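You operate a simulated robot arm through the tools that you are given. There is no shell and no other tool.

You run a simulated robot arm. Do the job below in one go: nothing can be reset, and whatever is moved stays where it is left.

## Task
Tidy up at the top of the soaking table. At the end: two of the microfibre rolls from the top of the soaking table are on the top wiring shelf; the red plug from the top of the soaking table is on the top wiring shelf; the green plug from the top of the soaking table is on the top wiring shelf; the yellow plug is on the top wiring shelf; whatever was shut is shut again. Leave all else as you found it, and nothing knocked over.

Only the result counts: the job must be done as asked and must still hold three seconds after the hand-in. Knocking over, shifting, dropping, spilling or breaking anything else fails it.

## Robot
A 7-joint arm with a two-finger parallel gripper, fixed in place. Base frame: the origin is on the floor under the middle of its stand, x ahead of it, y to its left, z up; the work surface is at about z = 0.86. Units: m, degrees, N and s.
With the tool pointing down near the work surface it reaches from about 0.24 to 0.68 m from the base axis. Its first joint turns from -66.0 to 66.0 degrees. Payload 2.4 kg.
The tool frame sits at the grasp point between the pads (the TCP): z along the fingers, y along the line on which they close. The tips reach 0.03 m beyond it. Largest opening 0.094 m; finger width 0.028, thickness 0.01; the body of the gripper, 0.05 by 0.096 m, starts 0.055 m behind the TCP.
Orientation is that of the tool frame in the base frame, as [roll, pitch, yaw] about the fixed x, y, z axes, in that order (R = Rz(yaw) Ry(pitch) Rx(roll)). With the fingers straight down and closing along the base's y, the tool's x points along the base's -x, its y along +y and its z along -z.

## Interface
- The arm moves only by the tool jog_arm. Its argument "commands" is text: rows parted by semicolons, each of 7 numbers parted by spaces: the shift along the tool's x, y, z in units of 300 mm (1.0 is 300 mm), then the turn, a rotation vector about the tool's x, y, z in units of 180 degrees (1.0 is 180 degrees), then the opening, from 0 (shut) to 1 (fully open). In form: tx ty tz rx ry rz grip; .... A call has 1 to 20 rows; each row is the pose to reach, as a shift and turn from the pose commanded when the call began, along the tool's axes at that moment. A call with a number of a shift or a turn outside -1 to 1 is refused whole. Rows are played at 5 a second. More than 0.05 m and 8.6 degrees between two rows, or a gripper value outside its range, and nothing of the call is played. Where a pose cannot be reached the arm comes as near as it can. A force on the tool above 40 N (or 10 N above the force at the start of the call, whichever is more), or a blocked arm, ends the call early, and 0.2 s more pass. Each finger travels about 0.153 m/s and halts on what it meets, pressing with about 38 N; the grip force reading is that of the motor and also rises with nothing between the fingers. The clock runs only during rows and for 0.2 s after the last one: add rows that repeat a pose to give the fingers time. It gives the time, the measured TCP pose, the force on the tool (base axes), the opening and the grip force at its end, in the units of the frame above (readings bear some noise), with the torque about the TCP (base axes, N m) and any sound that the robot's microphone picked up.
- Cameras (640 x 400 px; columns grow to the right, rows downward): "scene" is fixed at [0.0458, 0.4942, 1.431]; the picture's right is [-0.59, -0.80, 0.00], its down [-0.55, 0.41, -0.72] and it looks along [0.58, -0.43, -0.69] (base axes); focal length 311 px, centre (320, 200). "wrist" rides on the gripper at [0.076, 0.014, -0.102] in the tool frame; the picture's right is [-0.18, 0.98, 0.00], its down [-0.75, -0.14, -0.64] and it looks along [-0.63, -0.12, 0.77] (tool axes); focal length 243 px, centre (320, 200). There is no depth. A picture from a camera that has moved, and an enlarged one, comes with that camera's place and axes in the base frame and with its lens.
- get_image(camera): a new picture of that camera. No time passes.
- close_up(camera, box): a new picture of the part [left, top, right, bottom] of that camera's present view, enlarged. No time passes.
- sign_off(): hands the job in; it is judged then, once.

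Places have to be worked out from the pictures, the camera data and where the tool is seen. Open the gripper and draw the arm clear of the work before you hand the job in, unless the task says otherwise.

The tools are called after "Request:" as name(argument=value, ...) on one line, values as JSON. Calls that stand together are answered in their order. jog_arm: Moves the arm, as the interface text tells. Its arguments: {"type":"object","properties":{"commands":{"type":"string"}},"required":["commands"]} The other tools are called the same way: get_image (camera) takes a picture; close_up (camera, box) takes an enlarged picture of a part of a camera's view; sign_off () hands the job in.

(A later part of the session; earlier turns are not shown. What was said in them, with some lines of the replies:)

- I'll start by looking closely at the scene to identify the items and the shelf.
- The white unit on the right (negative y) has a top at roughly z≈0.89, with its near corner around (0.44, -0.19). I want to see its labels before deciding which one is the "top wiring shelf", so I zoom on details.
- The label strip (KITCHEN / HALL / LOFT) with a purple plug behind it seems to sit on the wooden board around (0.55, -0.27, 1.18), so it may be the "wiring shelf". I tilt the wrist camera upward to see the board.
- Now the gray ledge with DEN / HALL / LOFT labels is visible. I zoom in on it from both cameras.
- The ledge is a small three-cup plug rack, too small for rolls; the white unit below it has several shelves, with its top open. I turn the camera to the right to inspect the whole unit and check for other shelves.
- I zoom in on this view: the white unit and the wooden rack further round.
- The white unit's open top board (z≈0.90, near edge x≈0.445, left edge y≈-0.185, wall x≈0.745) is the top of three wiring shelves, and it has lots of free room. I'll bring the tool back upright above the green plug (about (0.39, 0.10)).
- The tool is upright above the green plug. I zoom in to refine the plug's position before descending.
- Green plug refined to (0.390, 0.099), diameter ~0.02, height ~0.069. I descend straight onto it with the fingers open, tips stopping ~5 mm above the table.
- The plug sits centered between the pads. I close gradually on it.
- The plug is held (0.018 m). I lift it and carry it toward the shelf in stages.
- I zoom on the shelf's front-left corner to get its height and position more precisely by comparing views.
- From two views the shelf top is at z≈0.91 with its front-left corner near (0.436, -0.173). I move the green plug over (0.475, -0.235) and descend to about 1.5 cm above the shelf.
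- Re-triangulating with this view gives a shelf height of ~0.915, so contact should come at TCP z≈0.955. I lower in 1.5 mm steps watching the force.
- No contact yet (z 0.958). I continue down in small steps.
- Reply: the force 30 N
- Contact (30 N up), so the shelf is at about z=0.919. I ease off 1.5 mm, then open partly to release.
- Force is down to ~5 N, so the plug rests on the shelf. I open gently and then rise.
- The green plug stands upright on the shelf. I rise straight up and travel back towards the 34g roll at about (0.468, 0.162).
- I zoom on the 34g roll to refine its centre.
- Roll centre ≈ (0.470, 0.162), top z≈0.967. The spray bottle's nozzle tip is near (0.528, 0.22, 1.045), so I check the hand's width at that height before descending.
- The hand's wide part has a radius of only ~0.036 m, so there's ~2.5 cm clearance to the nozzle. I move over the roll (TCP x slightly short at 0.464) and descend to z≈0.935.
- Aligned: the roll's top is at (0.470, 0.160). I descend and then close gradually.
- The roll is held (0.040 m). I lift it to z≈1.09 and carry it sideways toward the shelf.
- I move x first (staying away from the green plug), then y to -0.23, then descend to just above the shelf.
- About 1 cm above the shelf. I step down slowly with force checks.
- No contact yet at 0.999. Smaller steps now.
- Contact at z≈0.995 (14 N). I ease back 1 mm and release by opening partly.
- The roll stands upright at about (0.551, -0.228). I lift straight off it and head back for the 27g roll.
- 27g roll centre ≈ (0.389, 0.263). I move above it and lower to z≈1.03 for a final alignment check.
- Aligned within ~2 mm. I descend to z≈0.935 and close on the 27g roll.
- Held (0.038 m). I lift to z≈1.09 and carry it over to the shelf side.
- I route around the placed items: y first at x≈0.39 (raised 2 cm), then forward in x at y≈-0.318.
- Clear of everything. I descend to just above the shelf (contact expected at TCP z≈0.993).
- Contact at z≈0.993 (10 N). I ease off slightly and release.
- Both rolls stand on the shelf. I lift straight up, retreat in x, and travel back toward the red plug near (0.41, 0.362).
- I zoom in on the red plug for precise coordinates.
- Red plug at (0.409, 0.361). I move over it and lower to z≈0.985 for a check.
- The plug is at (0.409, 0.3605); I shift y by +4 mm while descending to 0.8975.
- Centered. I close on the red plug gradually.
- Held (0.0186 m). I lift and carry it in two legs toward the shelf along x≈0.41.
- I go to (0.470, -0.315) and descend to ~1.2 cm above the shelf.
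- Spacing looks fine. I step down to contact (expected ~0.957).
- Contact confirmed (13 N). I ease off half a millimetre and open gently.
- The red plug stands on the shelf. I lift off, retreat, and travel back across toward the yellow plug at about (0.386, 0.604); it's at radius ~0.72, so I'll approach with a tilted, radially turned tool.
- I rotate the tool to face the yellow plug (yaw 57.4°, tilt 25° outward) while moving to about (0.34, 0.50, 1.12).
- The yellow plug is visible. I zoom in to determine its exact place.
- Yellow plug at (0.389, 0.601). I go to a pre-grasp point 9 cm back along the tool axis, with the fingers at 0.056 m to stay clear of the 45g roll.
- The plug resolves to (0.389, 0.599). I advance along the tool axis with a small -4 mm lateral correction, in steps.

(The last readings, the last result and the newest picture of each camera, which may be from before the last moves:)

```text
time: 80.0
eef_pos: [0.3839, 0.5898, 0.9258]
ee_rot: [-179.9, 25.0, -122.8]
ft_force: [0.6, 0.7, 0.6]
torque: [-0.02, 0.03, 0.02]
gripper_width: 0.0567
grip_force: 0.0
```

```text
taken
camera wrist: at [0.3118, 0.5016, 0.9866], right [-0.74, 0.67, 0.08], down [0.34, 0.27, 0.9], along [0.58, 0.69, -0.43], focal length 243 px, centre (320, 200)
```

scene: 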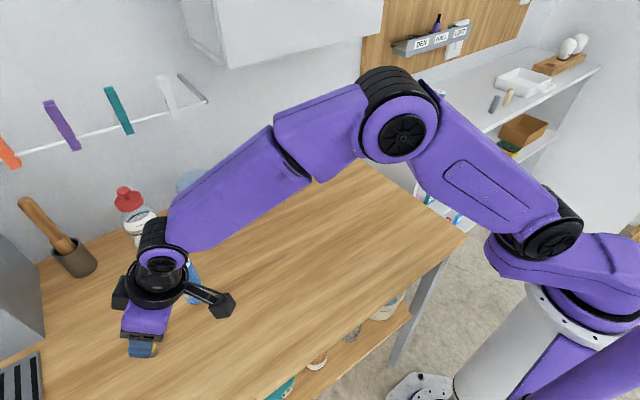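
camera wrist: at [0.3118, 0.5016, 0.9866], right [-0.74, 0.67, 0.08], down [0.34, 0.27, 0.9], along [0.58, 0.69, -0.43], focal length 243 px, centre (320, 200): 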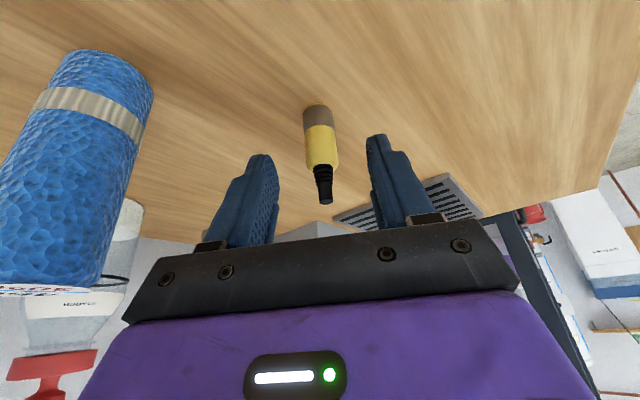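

Well-centered. I advance the last 3 cm and check.

Request:
jog_arm(commands="0 0 0.05 0 0 0 0.6; 0 0 0.098 0 0 0 0.6; 0 0 0.098 0 0 0 0.6")

Request:
get_image(camera="wrist")

Request:
close_up(camera="scene", box=[80, 240, 260, 400])

```text
time: 80.8
eef_pos: [0.3906, 0.5968, 0.8986]
ee_rot: [179.9, 25.0, -122.7]
ft_force: [0.3, -0.1, 0.5]
torque: [-0.03, 0.01, -0.02]
gripper_width: 0.0564
grip_force: 0.1
```

```text
taken
camera wrist: at [0.3194, 0.5102, 0.9604], right [-0.74, 0.67, 0.08], down [0.34, 0.27, 0.9], along [0.58, 0.69, -0.43], focal length 243 px, centre (320, 200)
```

wrist: 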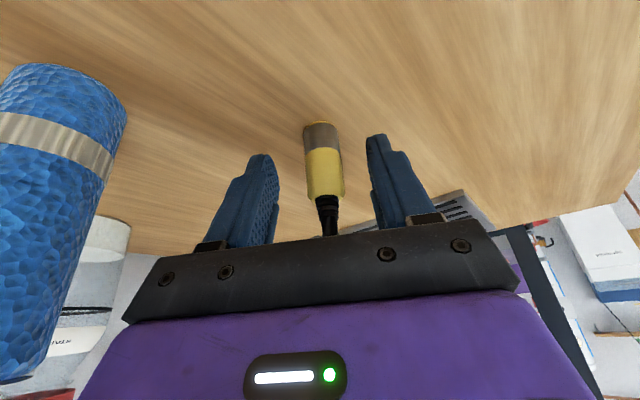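

```text
2.50 times, centred on (170, 320) of scene
camera zoom: at [0.0458, 0.4942, 1.431], right [-0.59, -0.8, 0.0], down [-0.55, 0.41, -0.72], along [0.58, -0.43, -0.69], focal length 778 px, centre (695, -100)
```

zoom: 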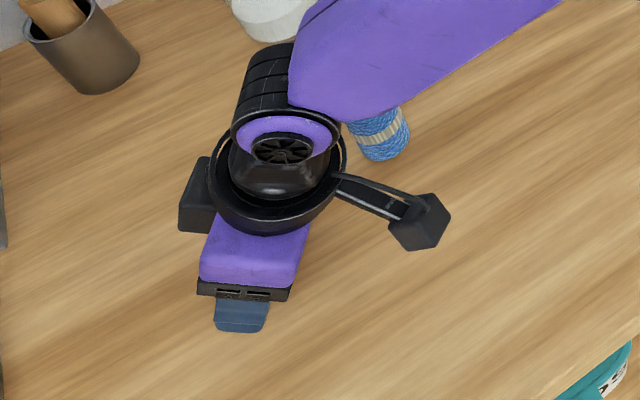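

The plug is between the pads. I close gradually.

Request:
jog_arm(commands="0 0 0 0 0 0 0.4; 0 0 0 0 0 0 0.3; 0 0 0 0 0 0 0.26; 0 0 0 0 0 0 0.23; 0 0 0 0 0 0 0.2; 0 0 0 0 0 0 0.15; 0 0 0 0 0 0 0; 0 0 0 0 0 0 0; 0 0 0 0 0 0 0")

Request:
get_image(camera="wrist")

```text
time: 82.8
eef_pos: [0.3912, 0.5971, 0.8993]
ee_rot: [-180.0, 25.0, -122.6]
ft_force: [0.7, -0.2, 2.2]
torque: [-0.04, -0.03, 0.0]
gripper_width: 0.0181
grip_force: 38.3
```

```text
taken
camera wrist: at [0.3194, 0.5102, 0.9607], right [-0.74, 0.67, 0.08], down [0.34, 0.27, 0.9], along [0.58, 0.69, -0.43], focal length 243 px, centre (320, 200)
```

wrist: 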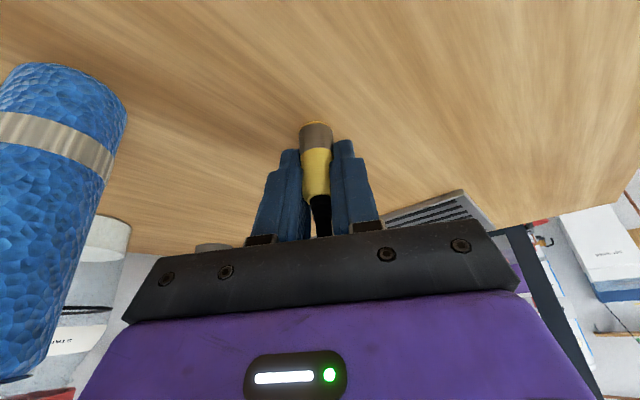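

Held (0.018 m). I lift vertically 18 cm and then retract radially to r≈0.47, keeping the same tilt so the plug stays upright.

Request:
jog_arm(commands="-0.0211 0 -0.0453 0 0 0 0; -0.0634 0 -0.1359 0 0 0 0; -0.1268 0 -0.2719 0 0 0 0; -0.1902 0 -0.4078 0 0 0 0; -0.2536 0 -0.5438 0 0 0 0; -0.1056 0 -0.6128 0 0 0 0; 0.0425 0 -0.6819 0 0 0 0; 0.1905 0 -0.7509 0 0 0 0; 0.3385 0 -0.8199 0 0 0 0; 0.4835 0 -0.8875 0 0 0 0; 0.4835 0 -0.8875 0 0 0 0")

Request:
get_image(camera="scene")

Request:
get_image(camera="wrist")

```text
time: 85.2
eef_pos: [0.2573, 0.3898, 1.077]
ee_rot: [179.9, 24.9, -122.7]
ft_force: [-0.2, 0.4, -0.5]
torque: [-0.02, 0.01, -0.01]
gripper_width: 0.0186
grip_force: 37.8
```

```text
taken
```

scene: 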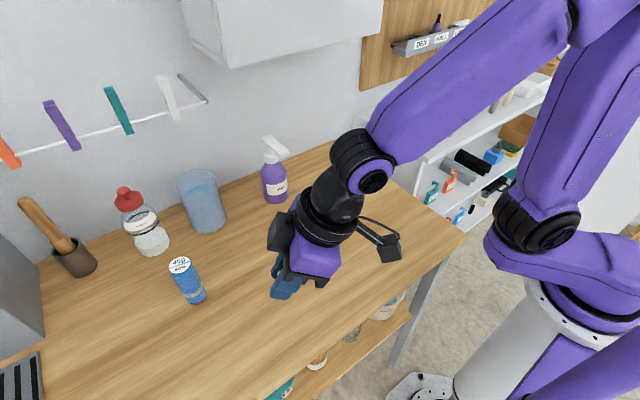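

```text
taken
camera wrist: at [0.1852, 0.3035, 1.138], right [-0.74, 0.67, 0.08], down [0.34, 0.27, 0.9], along [0.58, 0.69, -0.43], focal length 243 px, centre (320, 200)
```

wrist: 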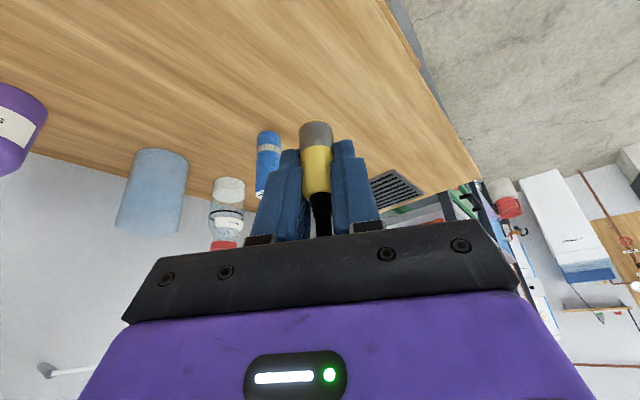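

The plug is held and the 45g roll still stands. I swing the arm around the base axis toward the shelf in arcs at r≈0.47.

Request:
jog_arm(commands="0.0052 -0.1338 -0.0024 0.0115 0 0.0247 0; 0.0207 -0.2667 -0.0097 0.023 0 0.0493 0; 0.0465 -0.3976 -0.0217 0.0345 0 0.074 0; 0.0823 -0.5255 -0.0384 0.046 0 0.0987 0; 0.1278 -0.6497 -0.0596 0.0575 0 0.1234 0; 0.1829 -0.7691 -0.0853 0.069 0 0.148 0; 0.2469 -0.8829 -0.1151 0.0805 0 0.1727 0; 0.3196 -0.9902 -0.149 0.092 0 0.1974 0; 0.3196 -0.9902 -0.149 0.092 0 0.1974 0")

Request:
jog_arm(commands="0.0052 -0.1338 -0.0024 0.0115 0 0.0247 0; 0.0207 -0.2667 -0.0097 0.023 0 0.0493 0; 0.0465 -0.3976 -0.0217 0.0345 0 0.074 0; 0.0823 -0.5255 -0.0384 0.046 0 0.0987 0; 0.1278 -0.6497 -0.0596 0.0575 0 0.1234 0; 0.1829 -0.7691 -0.0853 0.069 0 0.148 0; 0.2469 -0.8829 -0.1151 0.0805 0 0.1727 0; 0.3196 -0.9902 -0.149 0.092 0 0.1974 0; 0.3196 -0.9902 -0.149 0.092 0 0.1974 0")

Request:
get_image(camera="scene")

Request:
get_image(camera="wrist")

```text
time: 87.2
eef_pos: [0.4534, 0.1395, 1.0765]
ee_rot: [-180.0, 25.0, -161.8]
ft_force: [0.7, -0.5, -0.9]
torque: [-0.01, -0.01, 0.0]
gripper_width: 0.0184
grip_force: 38.0
```

```text
time: 89.2
eef_pos: [0.4439, -0.1769, 1.0775]
ee_rot: [180.0, 25.0, 158.9]
ft_force: [-0.6, 0.1, -0.3]
torque: [0.01, -0.01, 0.01]
gripper_width: 0.0184
grip_force: 37.8
```

```text
taken
```

scene: 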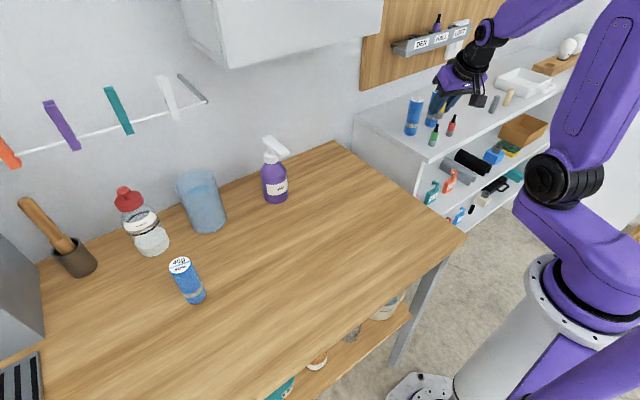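

```text
taken
camera wrist: at [0.3439, -0.1231, 1.1386], right [0.51, 0.86, 0.08], down [0.33, -0.28, 0.9], along [0.79, -0.43, -0.43], focal length 243 px, centre (320, 200)
```

wrist: 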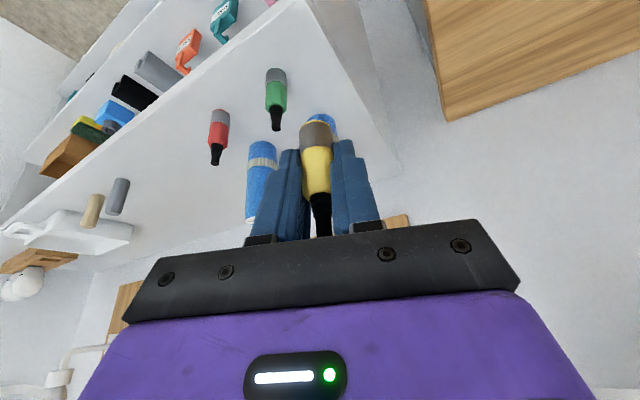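

Continue the arc by another 19.6° to face the free spot at about (0.475, -0.41).

Request:
jog_arm(commands="0.0052 -0.1338 -0.0024 0.0115 0 0.0247 0; 0.0207 -0.2667 -0.0097 0.023 0 0.0493 0; 0.0465 -0.3976 -0.0217 0.0345 0 0.074 0; 0.0823 -0.5255 -0.0384 0.046 0 0.0987 0; 0.0823 -0.5255 -0.0384 0.046 0 0.0987 0")

Request:
get_image(camera="wrist")

Request:
get_image(camera="scene")

```text
time: 90.4
eef_pos: [0.3606, -0.3122, 1.0787]
ee_rot: [179.9, 25.0, 139.4]
ft_force: [0.7, -0.7, 0.6]
torque: [-0.02, 0.0, 0.02]
gripper_width: 0.0186
grip_force: 38.5
```

```text
taken
camera wrist: at [0.2854, -0.228, 1.1406], right [0.77, 0.64, 0.08], down [0.22, -0.38, 0.9], along [0.6, -0.67, -0.43], focal length 243 px, centre (320, 200)
```

wrist: 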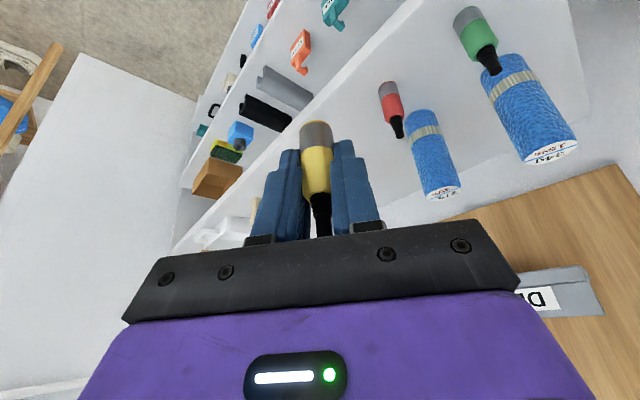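

```text
taken
```

scene: 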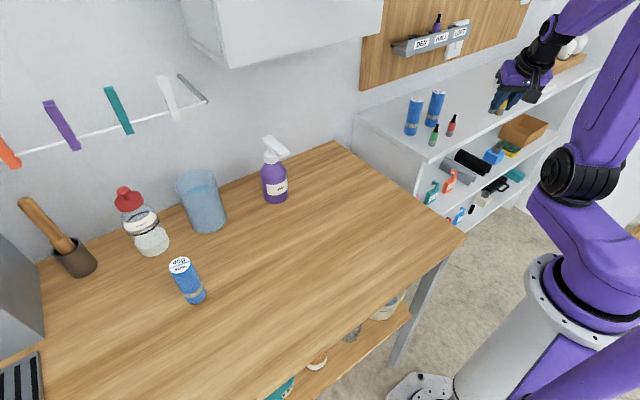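

I extend radially over (0.475, -0.408) and descend to about 1.3 cm above shelf contact height.

Request:
jog_arm(commands="-0.151 0.002 0.0704 0 0 0 0; -0.302 0.004 0.1409 0 0 0 0; -0.4507 0.0057 0.2102 0 0 0 0; -0.3944 0.0057 0.331 0 0 0 0; -0.338 0.0057 0.4519 0 0 0 0; -0.3004 0.0057 0.5325 0 0 0 0; -0.3004 0.0057 0.5325 0 0 0 0")

Request:
get_image(camera="wrist")

Request:
close_up(camera="scene", box=[400, 30, 560, 180])

```text
time: 92.0
eef_pos: [0.4745, -0.4089, 0.9702]
ee_rot: [-180.0, 25.0, 139.5]
ft_force: [0.3, 0.3, -0.3]
torque: [-0.04, 0.02, -0.02]
gripper_width: 0.0186
grip_force: 38.3
```

```text
taken
camera wrist: at [0.3998, -0.3255, 1.0318], right [0.77, 0.64, 0.08], down [0.22, -0.38, 0.9], along [0.6, -0.67, -0.43], focal length 243 px, centre (320, 200)
```

wrist: 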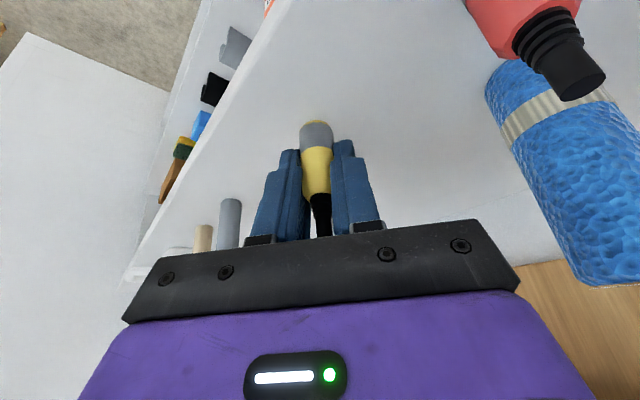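

```text
2.67 times, centred on (480, 105) of scene
camera zoom: at [0.0458, 0.4941, 1.431], right [-0.59, -0.8, 0.0], down [-0.55, 0.41, -0.72], along [0.58, -0.43, -0.69], focal length 830 px, centre (-107, 453)
```

zoom: 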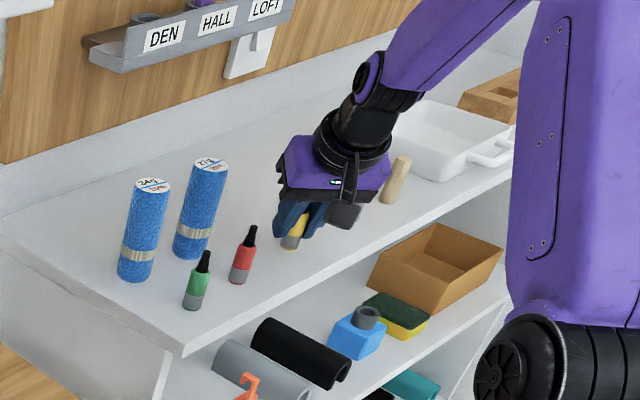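

Well separated from the red plug. I descend vertically in small steps.

Request:
jog_arm(commands="0.0042 0 0.0091 0 0 0 0; 0.0085 0 0.0181 0 0 0 0; 0.0113 0 0.0242 0 0 0 0; 0.0113 0 0.0242 0 0 0 0")

```text
time: 93.0
eef_pos: [0.4775, -0.4065, 0.9641]
ee_rot: [180.0, 24.9, 139.4]
ft_force: [-0.7, -0.8, 0.2]
torque: [-0.02, 0.0, 0.03]
gripper_width: 0.0183
grip_force: 37.5
```

Request:
jog_arm(commands="0.0021 0 0.0045 0 0 0 0; 0.0042 0 0.0091 0 0 0 0; 0.0042 0 0.0091 0 0 0 0")

```text
time: 93.8
eef_pos: [0.4774, -0.4067, 0.9623]
ee_rot: [179.9, 25.0, 139.5]
ft_force: [0.0, -0.3, -0.3]
torque: [0.01, 0.02, 0.04]
gripper_width: 0.0183
grip_force: 37.7
```

Request:
jog_arm(commands="0.0014 0 0.003 0 0 0 0; 0.0028 0 0.006 0 0 0 0; 0.0028 0 0.006 0 0 0 0")

```text
time: 94.6
eef_pos: [0.4787, -0.4076, 0.9603]
ee_rot: [-179.8, 25.2, 139.4]
ft_force: [-3.8, 3.0, 18.6]
torque: [0.08, 0.15, 0.01]
gripper_width: 0.0182
grip_force: 38.0
```

Contact (19 N). I ease off 1 mm and check the plug's attitude before releasing.

Request:
jog_arm(commands="-0.0012 0 -0.0026 0 0 0 0; -0.0012 0 -0.0026 0 0 0 0")

Request:
close_up(camera="wrist", box=[240, 90, 400, 240])

Request:
close_up(camera="scene", box=[440, 80, 540, 160])

```text
time: 95.2
eef_pos: [0.4779, -0.4074, 0.9601]
ee_rot: [179.8, 25.2, 139.4]
ft_force: [4.2, -3.1, 13.2]
torque: [-0.15, -0.2, -0.02]
gripper_width: 0.0182
grip_force: 38.1
```

```text
2.67 times, centred on (320, 165) of wrist
camera zoom: at [0.4021, -0.3242, 1.0217], right [0.77, 0.64, 0.08], down [0.22, -0.37, 0.9], along [0.6, -0.67, -0.43], focal length 647 px, centre (320, 293)
```

zoom: 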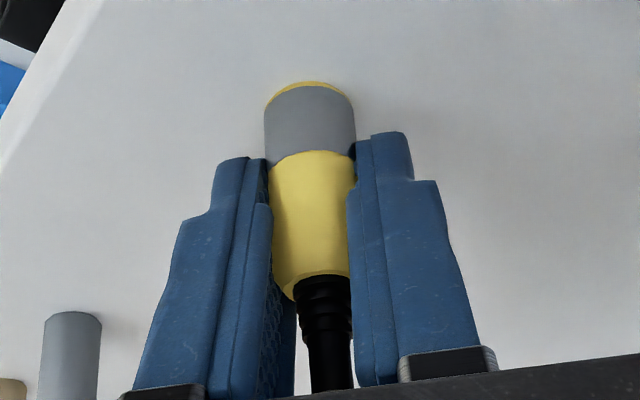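

```text
5.00 times, centred on (490, 120) of scene
camera zoom: at [0.0457, 0.4943, 1.431], right [-0.59, -0.8, 0.0], down [-0.55, 0.41, -0.72], along [0.58, -0.43, -0.69], focal length 1556 px, centre (-530, 600)
```

zoom: 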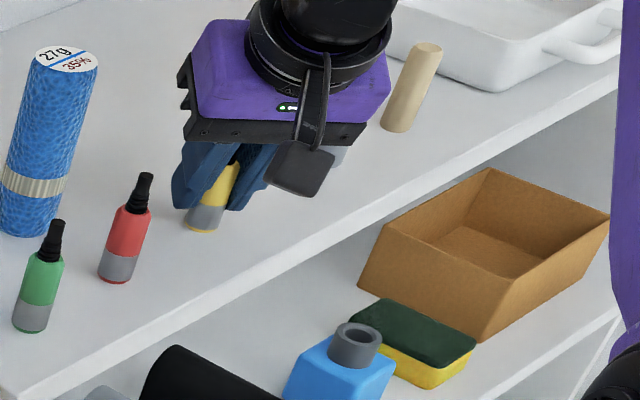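

I zoom further to check the plug's tilt against its neighbours.

Request:
close_up(camera="scene", box=[460, 100, 500, 130])

Request:
close_up(camera="wrist", box=[290, 110, 350, 160])

```text
13.33 times, centred on (480, 115) of scene
camera zoom: at [0.0457, 0.4943, 1.431], right [-0.59, -0.8, 0.0], down [-0.55, 0.41, -0.72], along [0.58, -0.43, -0.69], focal length 4150 px, centre (-1813, 1333)
```

zoom: 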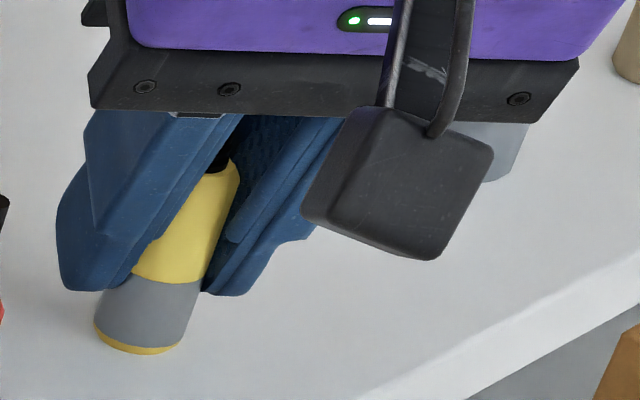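

```text
8.00 times, centred on (320, 135) of wrist
camera zoom: at [0.4021, -0.3242, 1.0217], right [0.77, 0.64, 0.08], down [0.22, -0.37, 0.9], along [0.6, -0.67, -0.43], focal length 1941 px, centre (320, 720)
```

zoom: 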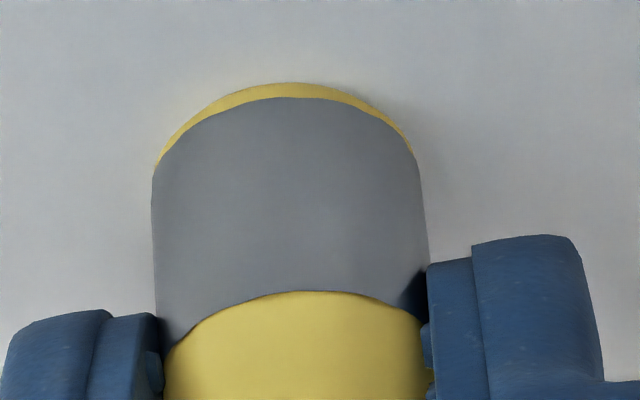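

The plug looks upright. I relieve a little more force and then release.

Request:
jog_arm(commands="-0.0033 0 -0.007 0 0 0 0; -0.0033 0 -0.007 0 0 0 0")

```text
time: 95.8
eef_pos: [0.4778, -0.4076, 0.9606]
ee_rot: [180.0, 24.6, 139.4]
ft_force: [0.5, 0.3, 2.1]
torque: [-0.06, -0.04, 0.01]
gripper_width: 0.0181
grip_force: 38.6
```

Force is ~2 N; releasing gently now.

Request:
jog_arm(commands="0 0 0 0 0 0 0.22; 0 0 0 0 0 0 0.26; 0 0 0 0 0 0 0.34; 0 0 0 0 0 0 0.5; 0 0 0 0 0 0 0.5")

Request:
get_image(camera="wrist")

Request:
close_up(camera="scene", box=[440, 80, 540, 160])

```text
time: 97.0
eef_pos: [0.4781, -0.408, 0.9624]
ee_rot: [179.9, 25.1, 139.4]
ft_force: [0.1, -0.1, 0.2]
torque: [-0.02, 0.01, -0.03]
gripper_width: 0.0471
grip_force: 0.1
```

```text
taken
camera wrist: at [0.4019, -0.3241, 1.0235], right [0.77, 0.64, 0.08], down [0.22, -0.38, 0.9], along [0.6, -0.67, -0.43], focal length 243 px, centre (320, 200)
```

wrist: 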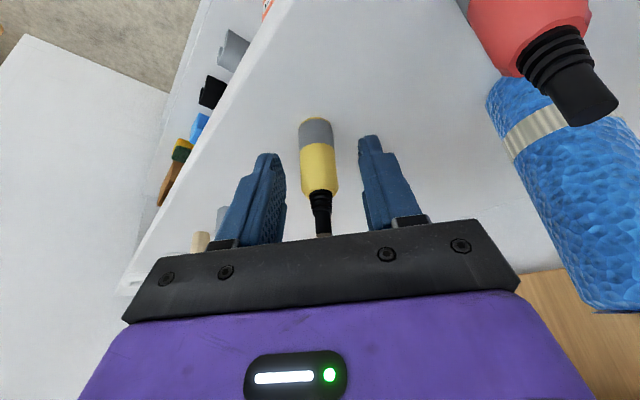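

```text
5.00 times, centred on (490, 120) of scene
camera zoom: at [0.0458, 0.4942, 1.431], right [-0.59, -0.8, 0.0], down [-0.55, 0.41, -0.72], along [0.58, -0.43, -0.69], focal length 1556 px, centre (-530, 600)
```

zoom: 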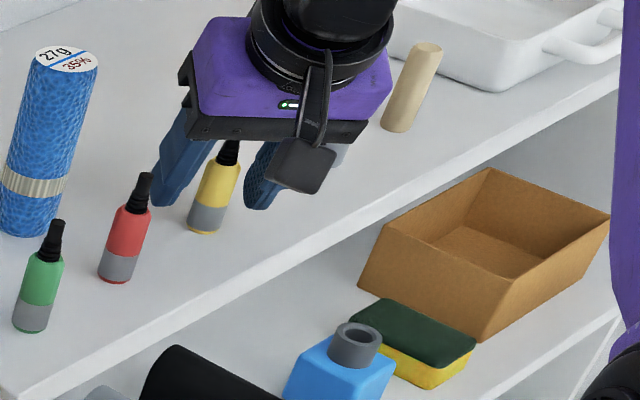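

The yellow plug stands upright. I back the gripper out along its own axis, away from the shelf.

Request:
jog_arm(commands="0 0 -0.06 0 0 0 0.5; 0 0 -0.16 0 0 0 0.5; 0 0 -0.3 0 0 0 0.5; 0 0 -0.45 0 0 0 0.5; 0 0 -0.6 0 0 0 0.7; 0.1 0 -0.7 0 0 0 1; 0.22 0 -0.75 0 0 0 1; 0.22 0 -0.75 0 0 0 1")

Request:
get_image(camera="scene")

Request:
get_image(camera="wrist")

```text
time: 98.8
eef_pos: [0.3591, -0.3034, 1.1393]
ee_rot: [180.0, 24.9, 139.4]
ft_force: [-0.4, -0.3, -0.7]
torque: [-0.03, 0.0, -0.01]
gripper_width: 0.0938
grip_force: 0.1
```

```text
taken
```

scene: 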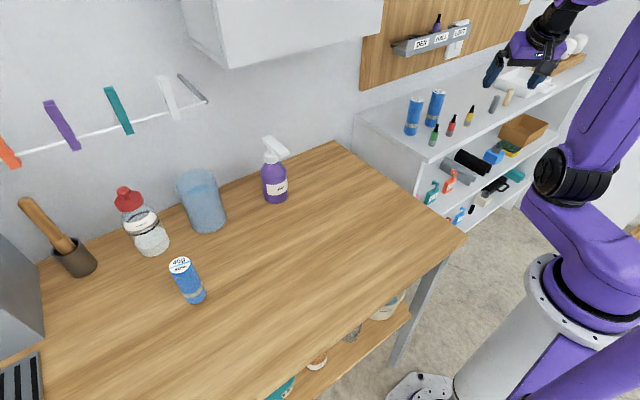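

```text
taken
camera wrist: at [0.2839, -0.2201, 1.1995], right [0.77, 0.64, 0.08], down [0.22, -0.38, 0.9], along [0.6, -0.67, -0.43], focal length 243 px, centre (320, 200)
```

wrist: 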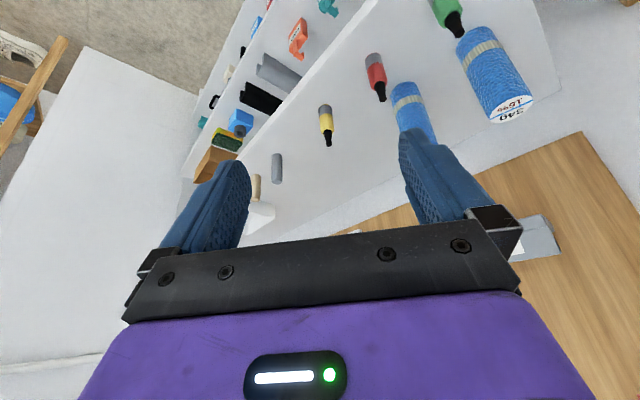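

All five items stand on the shelf. I zoom to verify, and swing the arm back to the middle, clear of everything.

Request:
jog_arm(commands="0.0052 0.1338 -0.0024 -0.0115 0 -0.0247 1; 0.0207 0.2667 -0.0097 -0.023 0 -0.0493 1; 0.0465 0.3976 -0.0217 -0.0345 0 -0.074 1; 0.0823 0.5255 -0.0384 -0.046 0 -0.0987 1; 0.1278 0.6497 -0.0596 -0.0575 0 -0.1234 1; 0.1829 0.7691 -0.0853 -0.069 0 -0.148 1; 0.2469 0.8829 -0.1151 -0.0805 0 -0.1727 1; 0.2469 0.8829 -0.1151 -0.0805 0 -0.1727 1")

Request:
close_up(camera="scene", box=[380, 0, 620, 240])

Request:
get_image(camera="scene")

Request:
get_image(camera="wrist")

```text
time: 100.6
eef_pos: [0.4709, -0.0527, 1.1389]
ee_rot: [-179.9, 24.9, 173.6]
ft_force: [0.3, 0.5, 0.1]
torque: [0.02, -0.01, 0.03]
gripper_width: 0.0938
grip_force: 0.1
```

```text
1.67 times, centred on (500, 120) of scene
camera zoom: at [0.0458, 0.4942, 1.431], right [-0.59, -0.8, 0.0], down [-0.55, 0.41, -0.72], along [0.58, -0.43, -0.69], focal length 519 px, centre (20, 333)
```

zoom: 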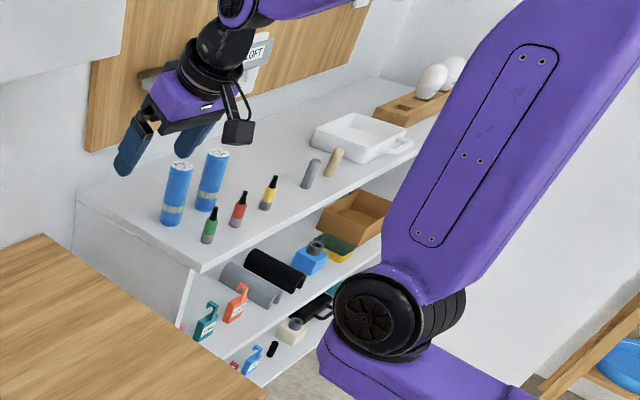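

```text
taken
```

scene: 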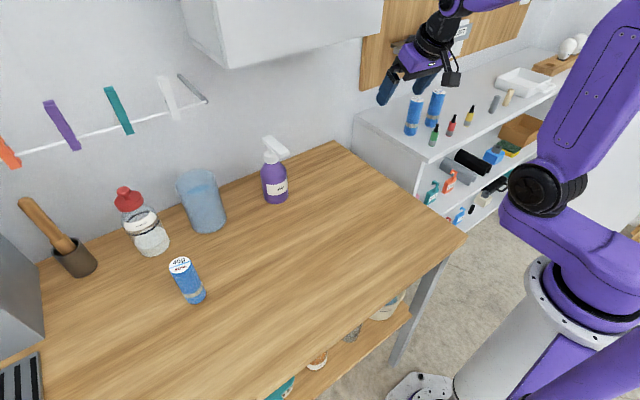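

```text
taken
camera wrist: at [0.361, -0.0263, 1.1997], right [0.27, 0.96, 0.08], down [0.39, -0.19, 0.9], along [0.88, -0.22, -0.43], focal length 243 px, centre (320, 200)
```

wrist: 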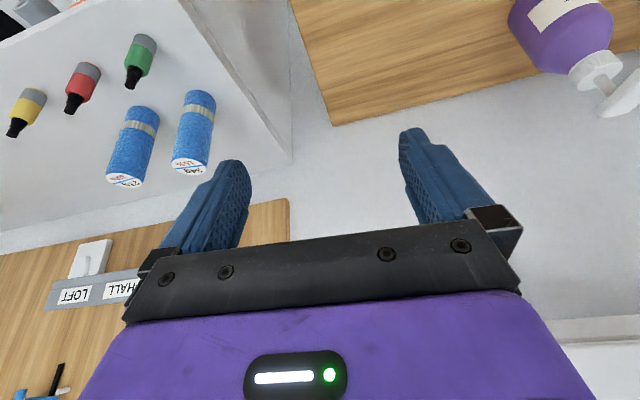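

All three plugs and the two rolls stand upright on the top shelf of the wiring unit. The 45g roll, spray bottle, jar and everything else look untouched, nothing was opened, and the gripper is open and clear. I hand in the job.

Request:
sign_off()

```text
The job is handed in.
```

I moved the red, green and yellow plugs and two microfibre rolls (27g and 34g) from the soaking table to the top wiring shelf. All five were standing upright when I handed the job in.

- **Which shelf:** nothing in view was labelled "top wiring shelf". I took it to be the open top of the white three-shelf unit under the DEN / HALL / LOFT plug rack. The rack itself is too small for the rolls.
- **Left as found:** the third roll (45g) is still on the table. In the final pictures everything else looked unmoved and nothing was knocked over.
- **Shut items:** I didn't open anything, so nothing needed shutting again.
- **Arm:** the gripper is open and the arm is clear of the table and shelf.
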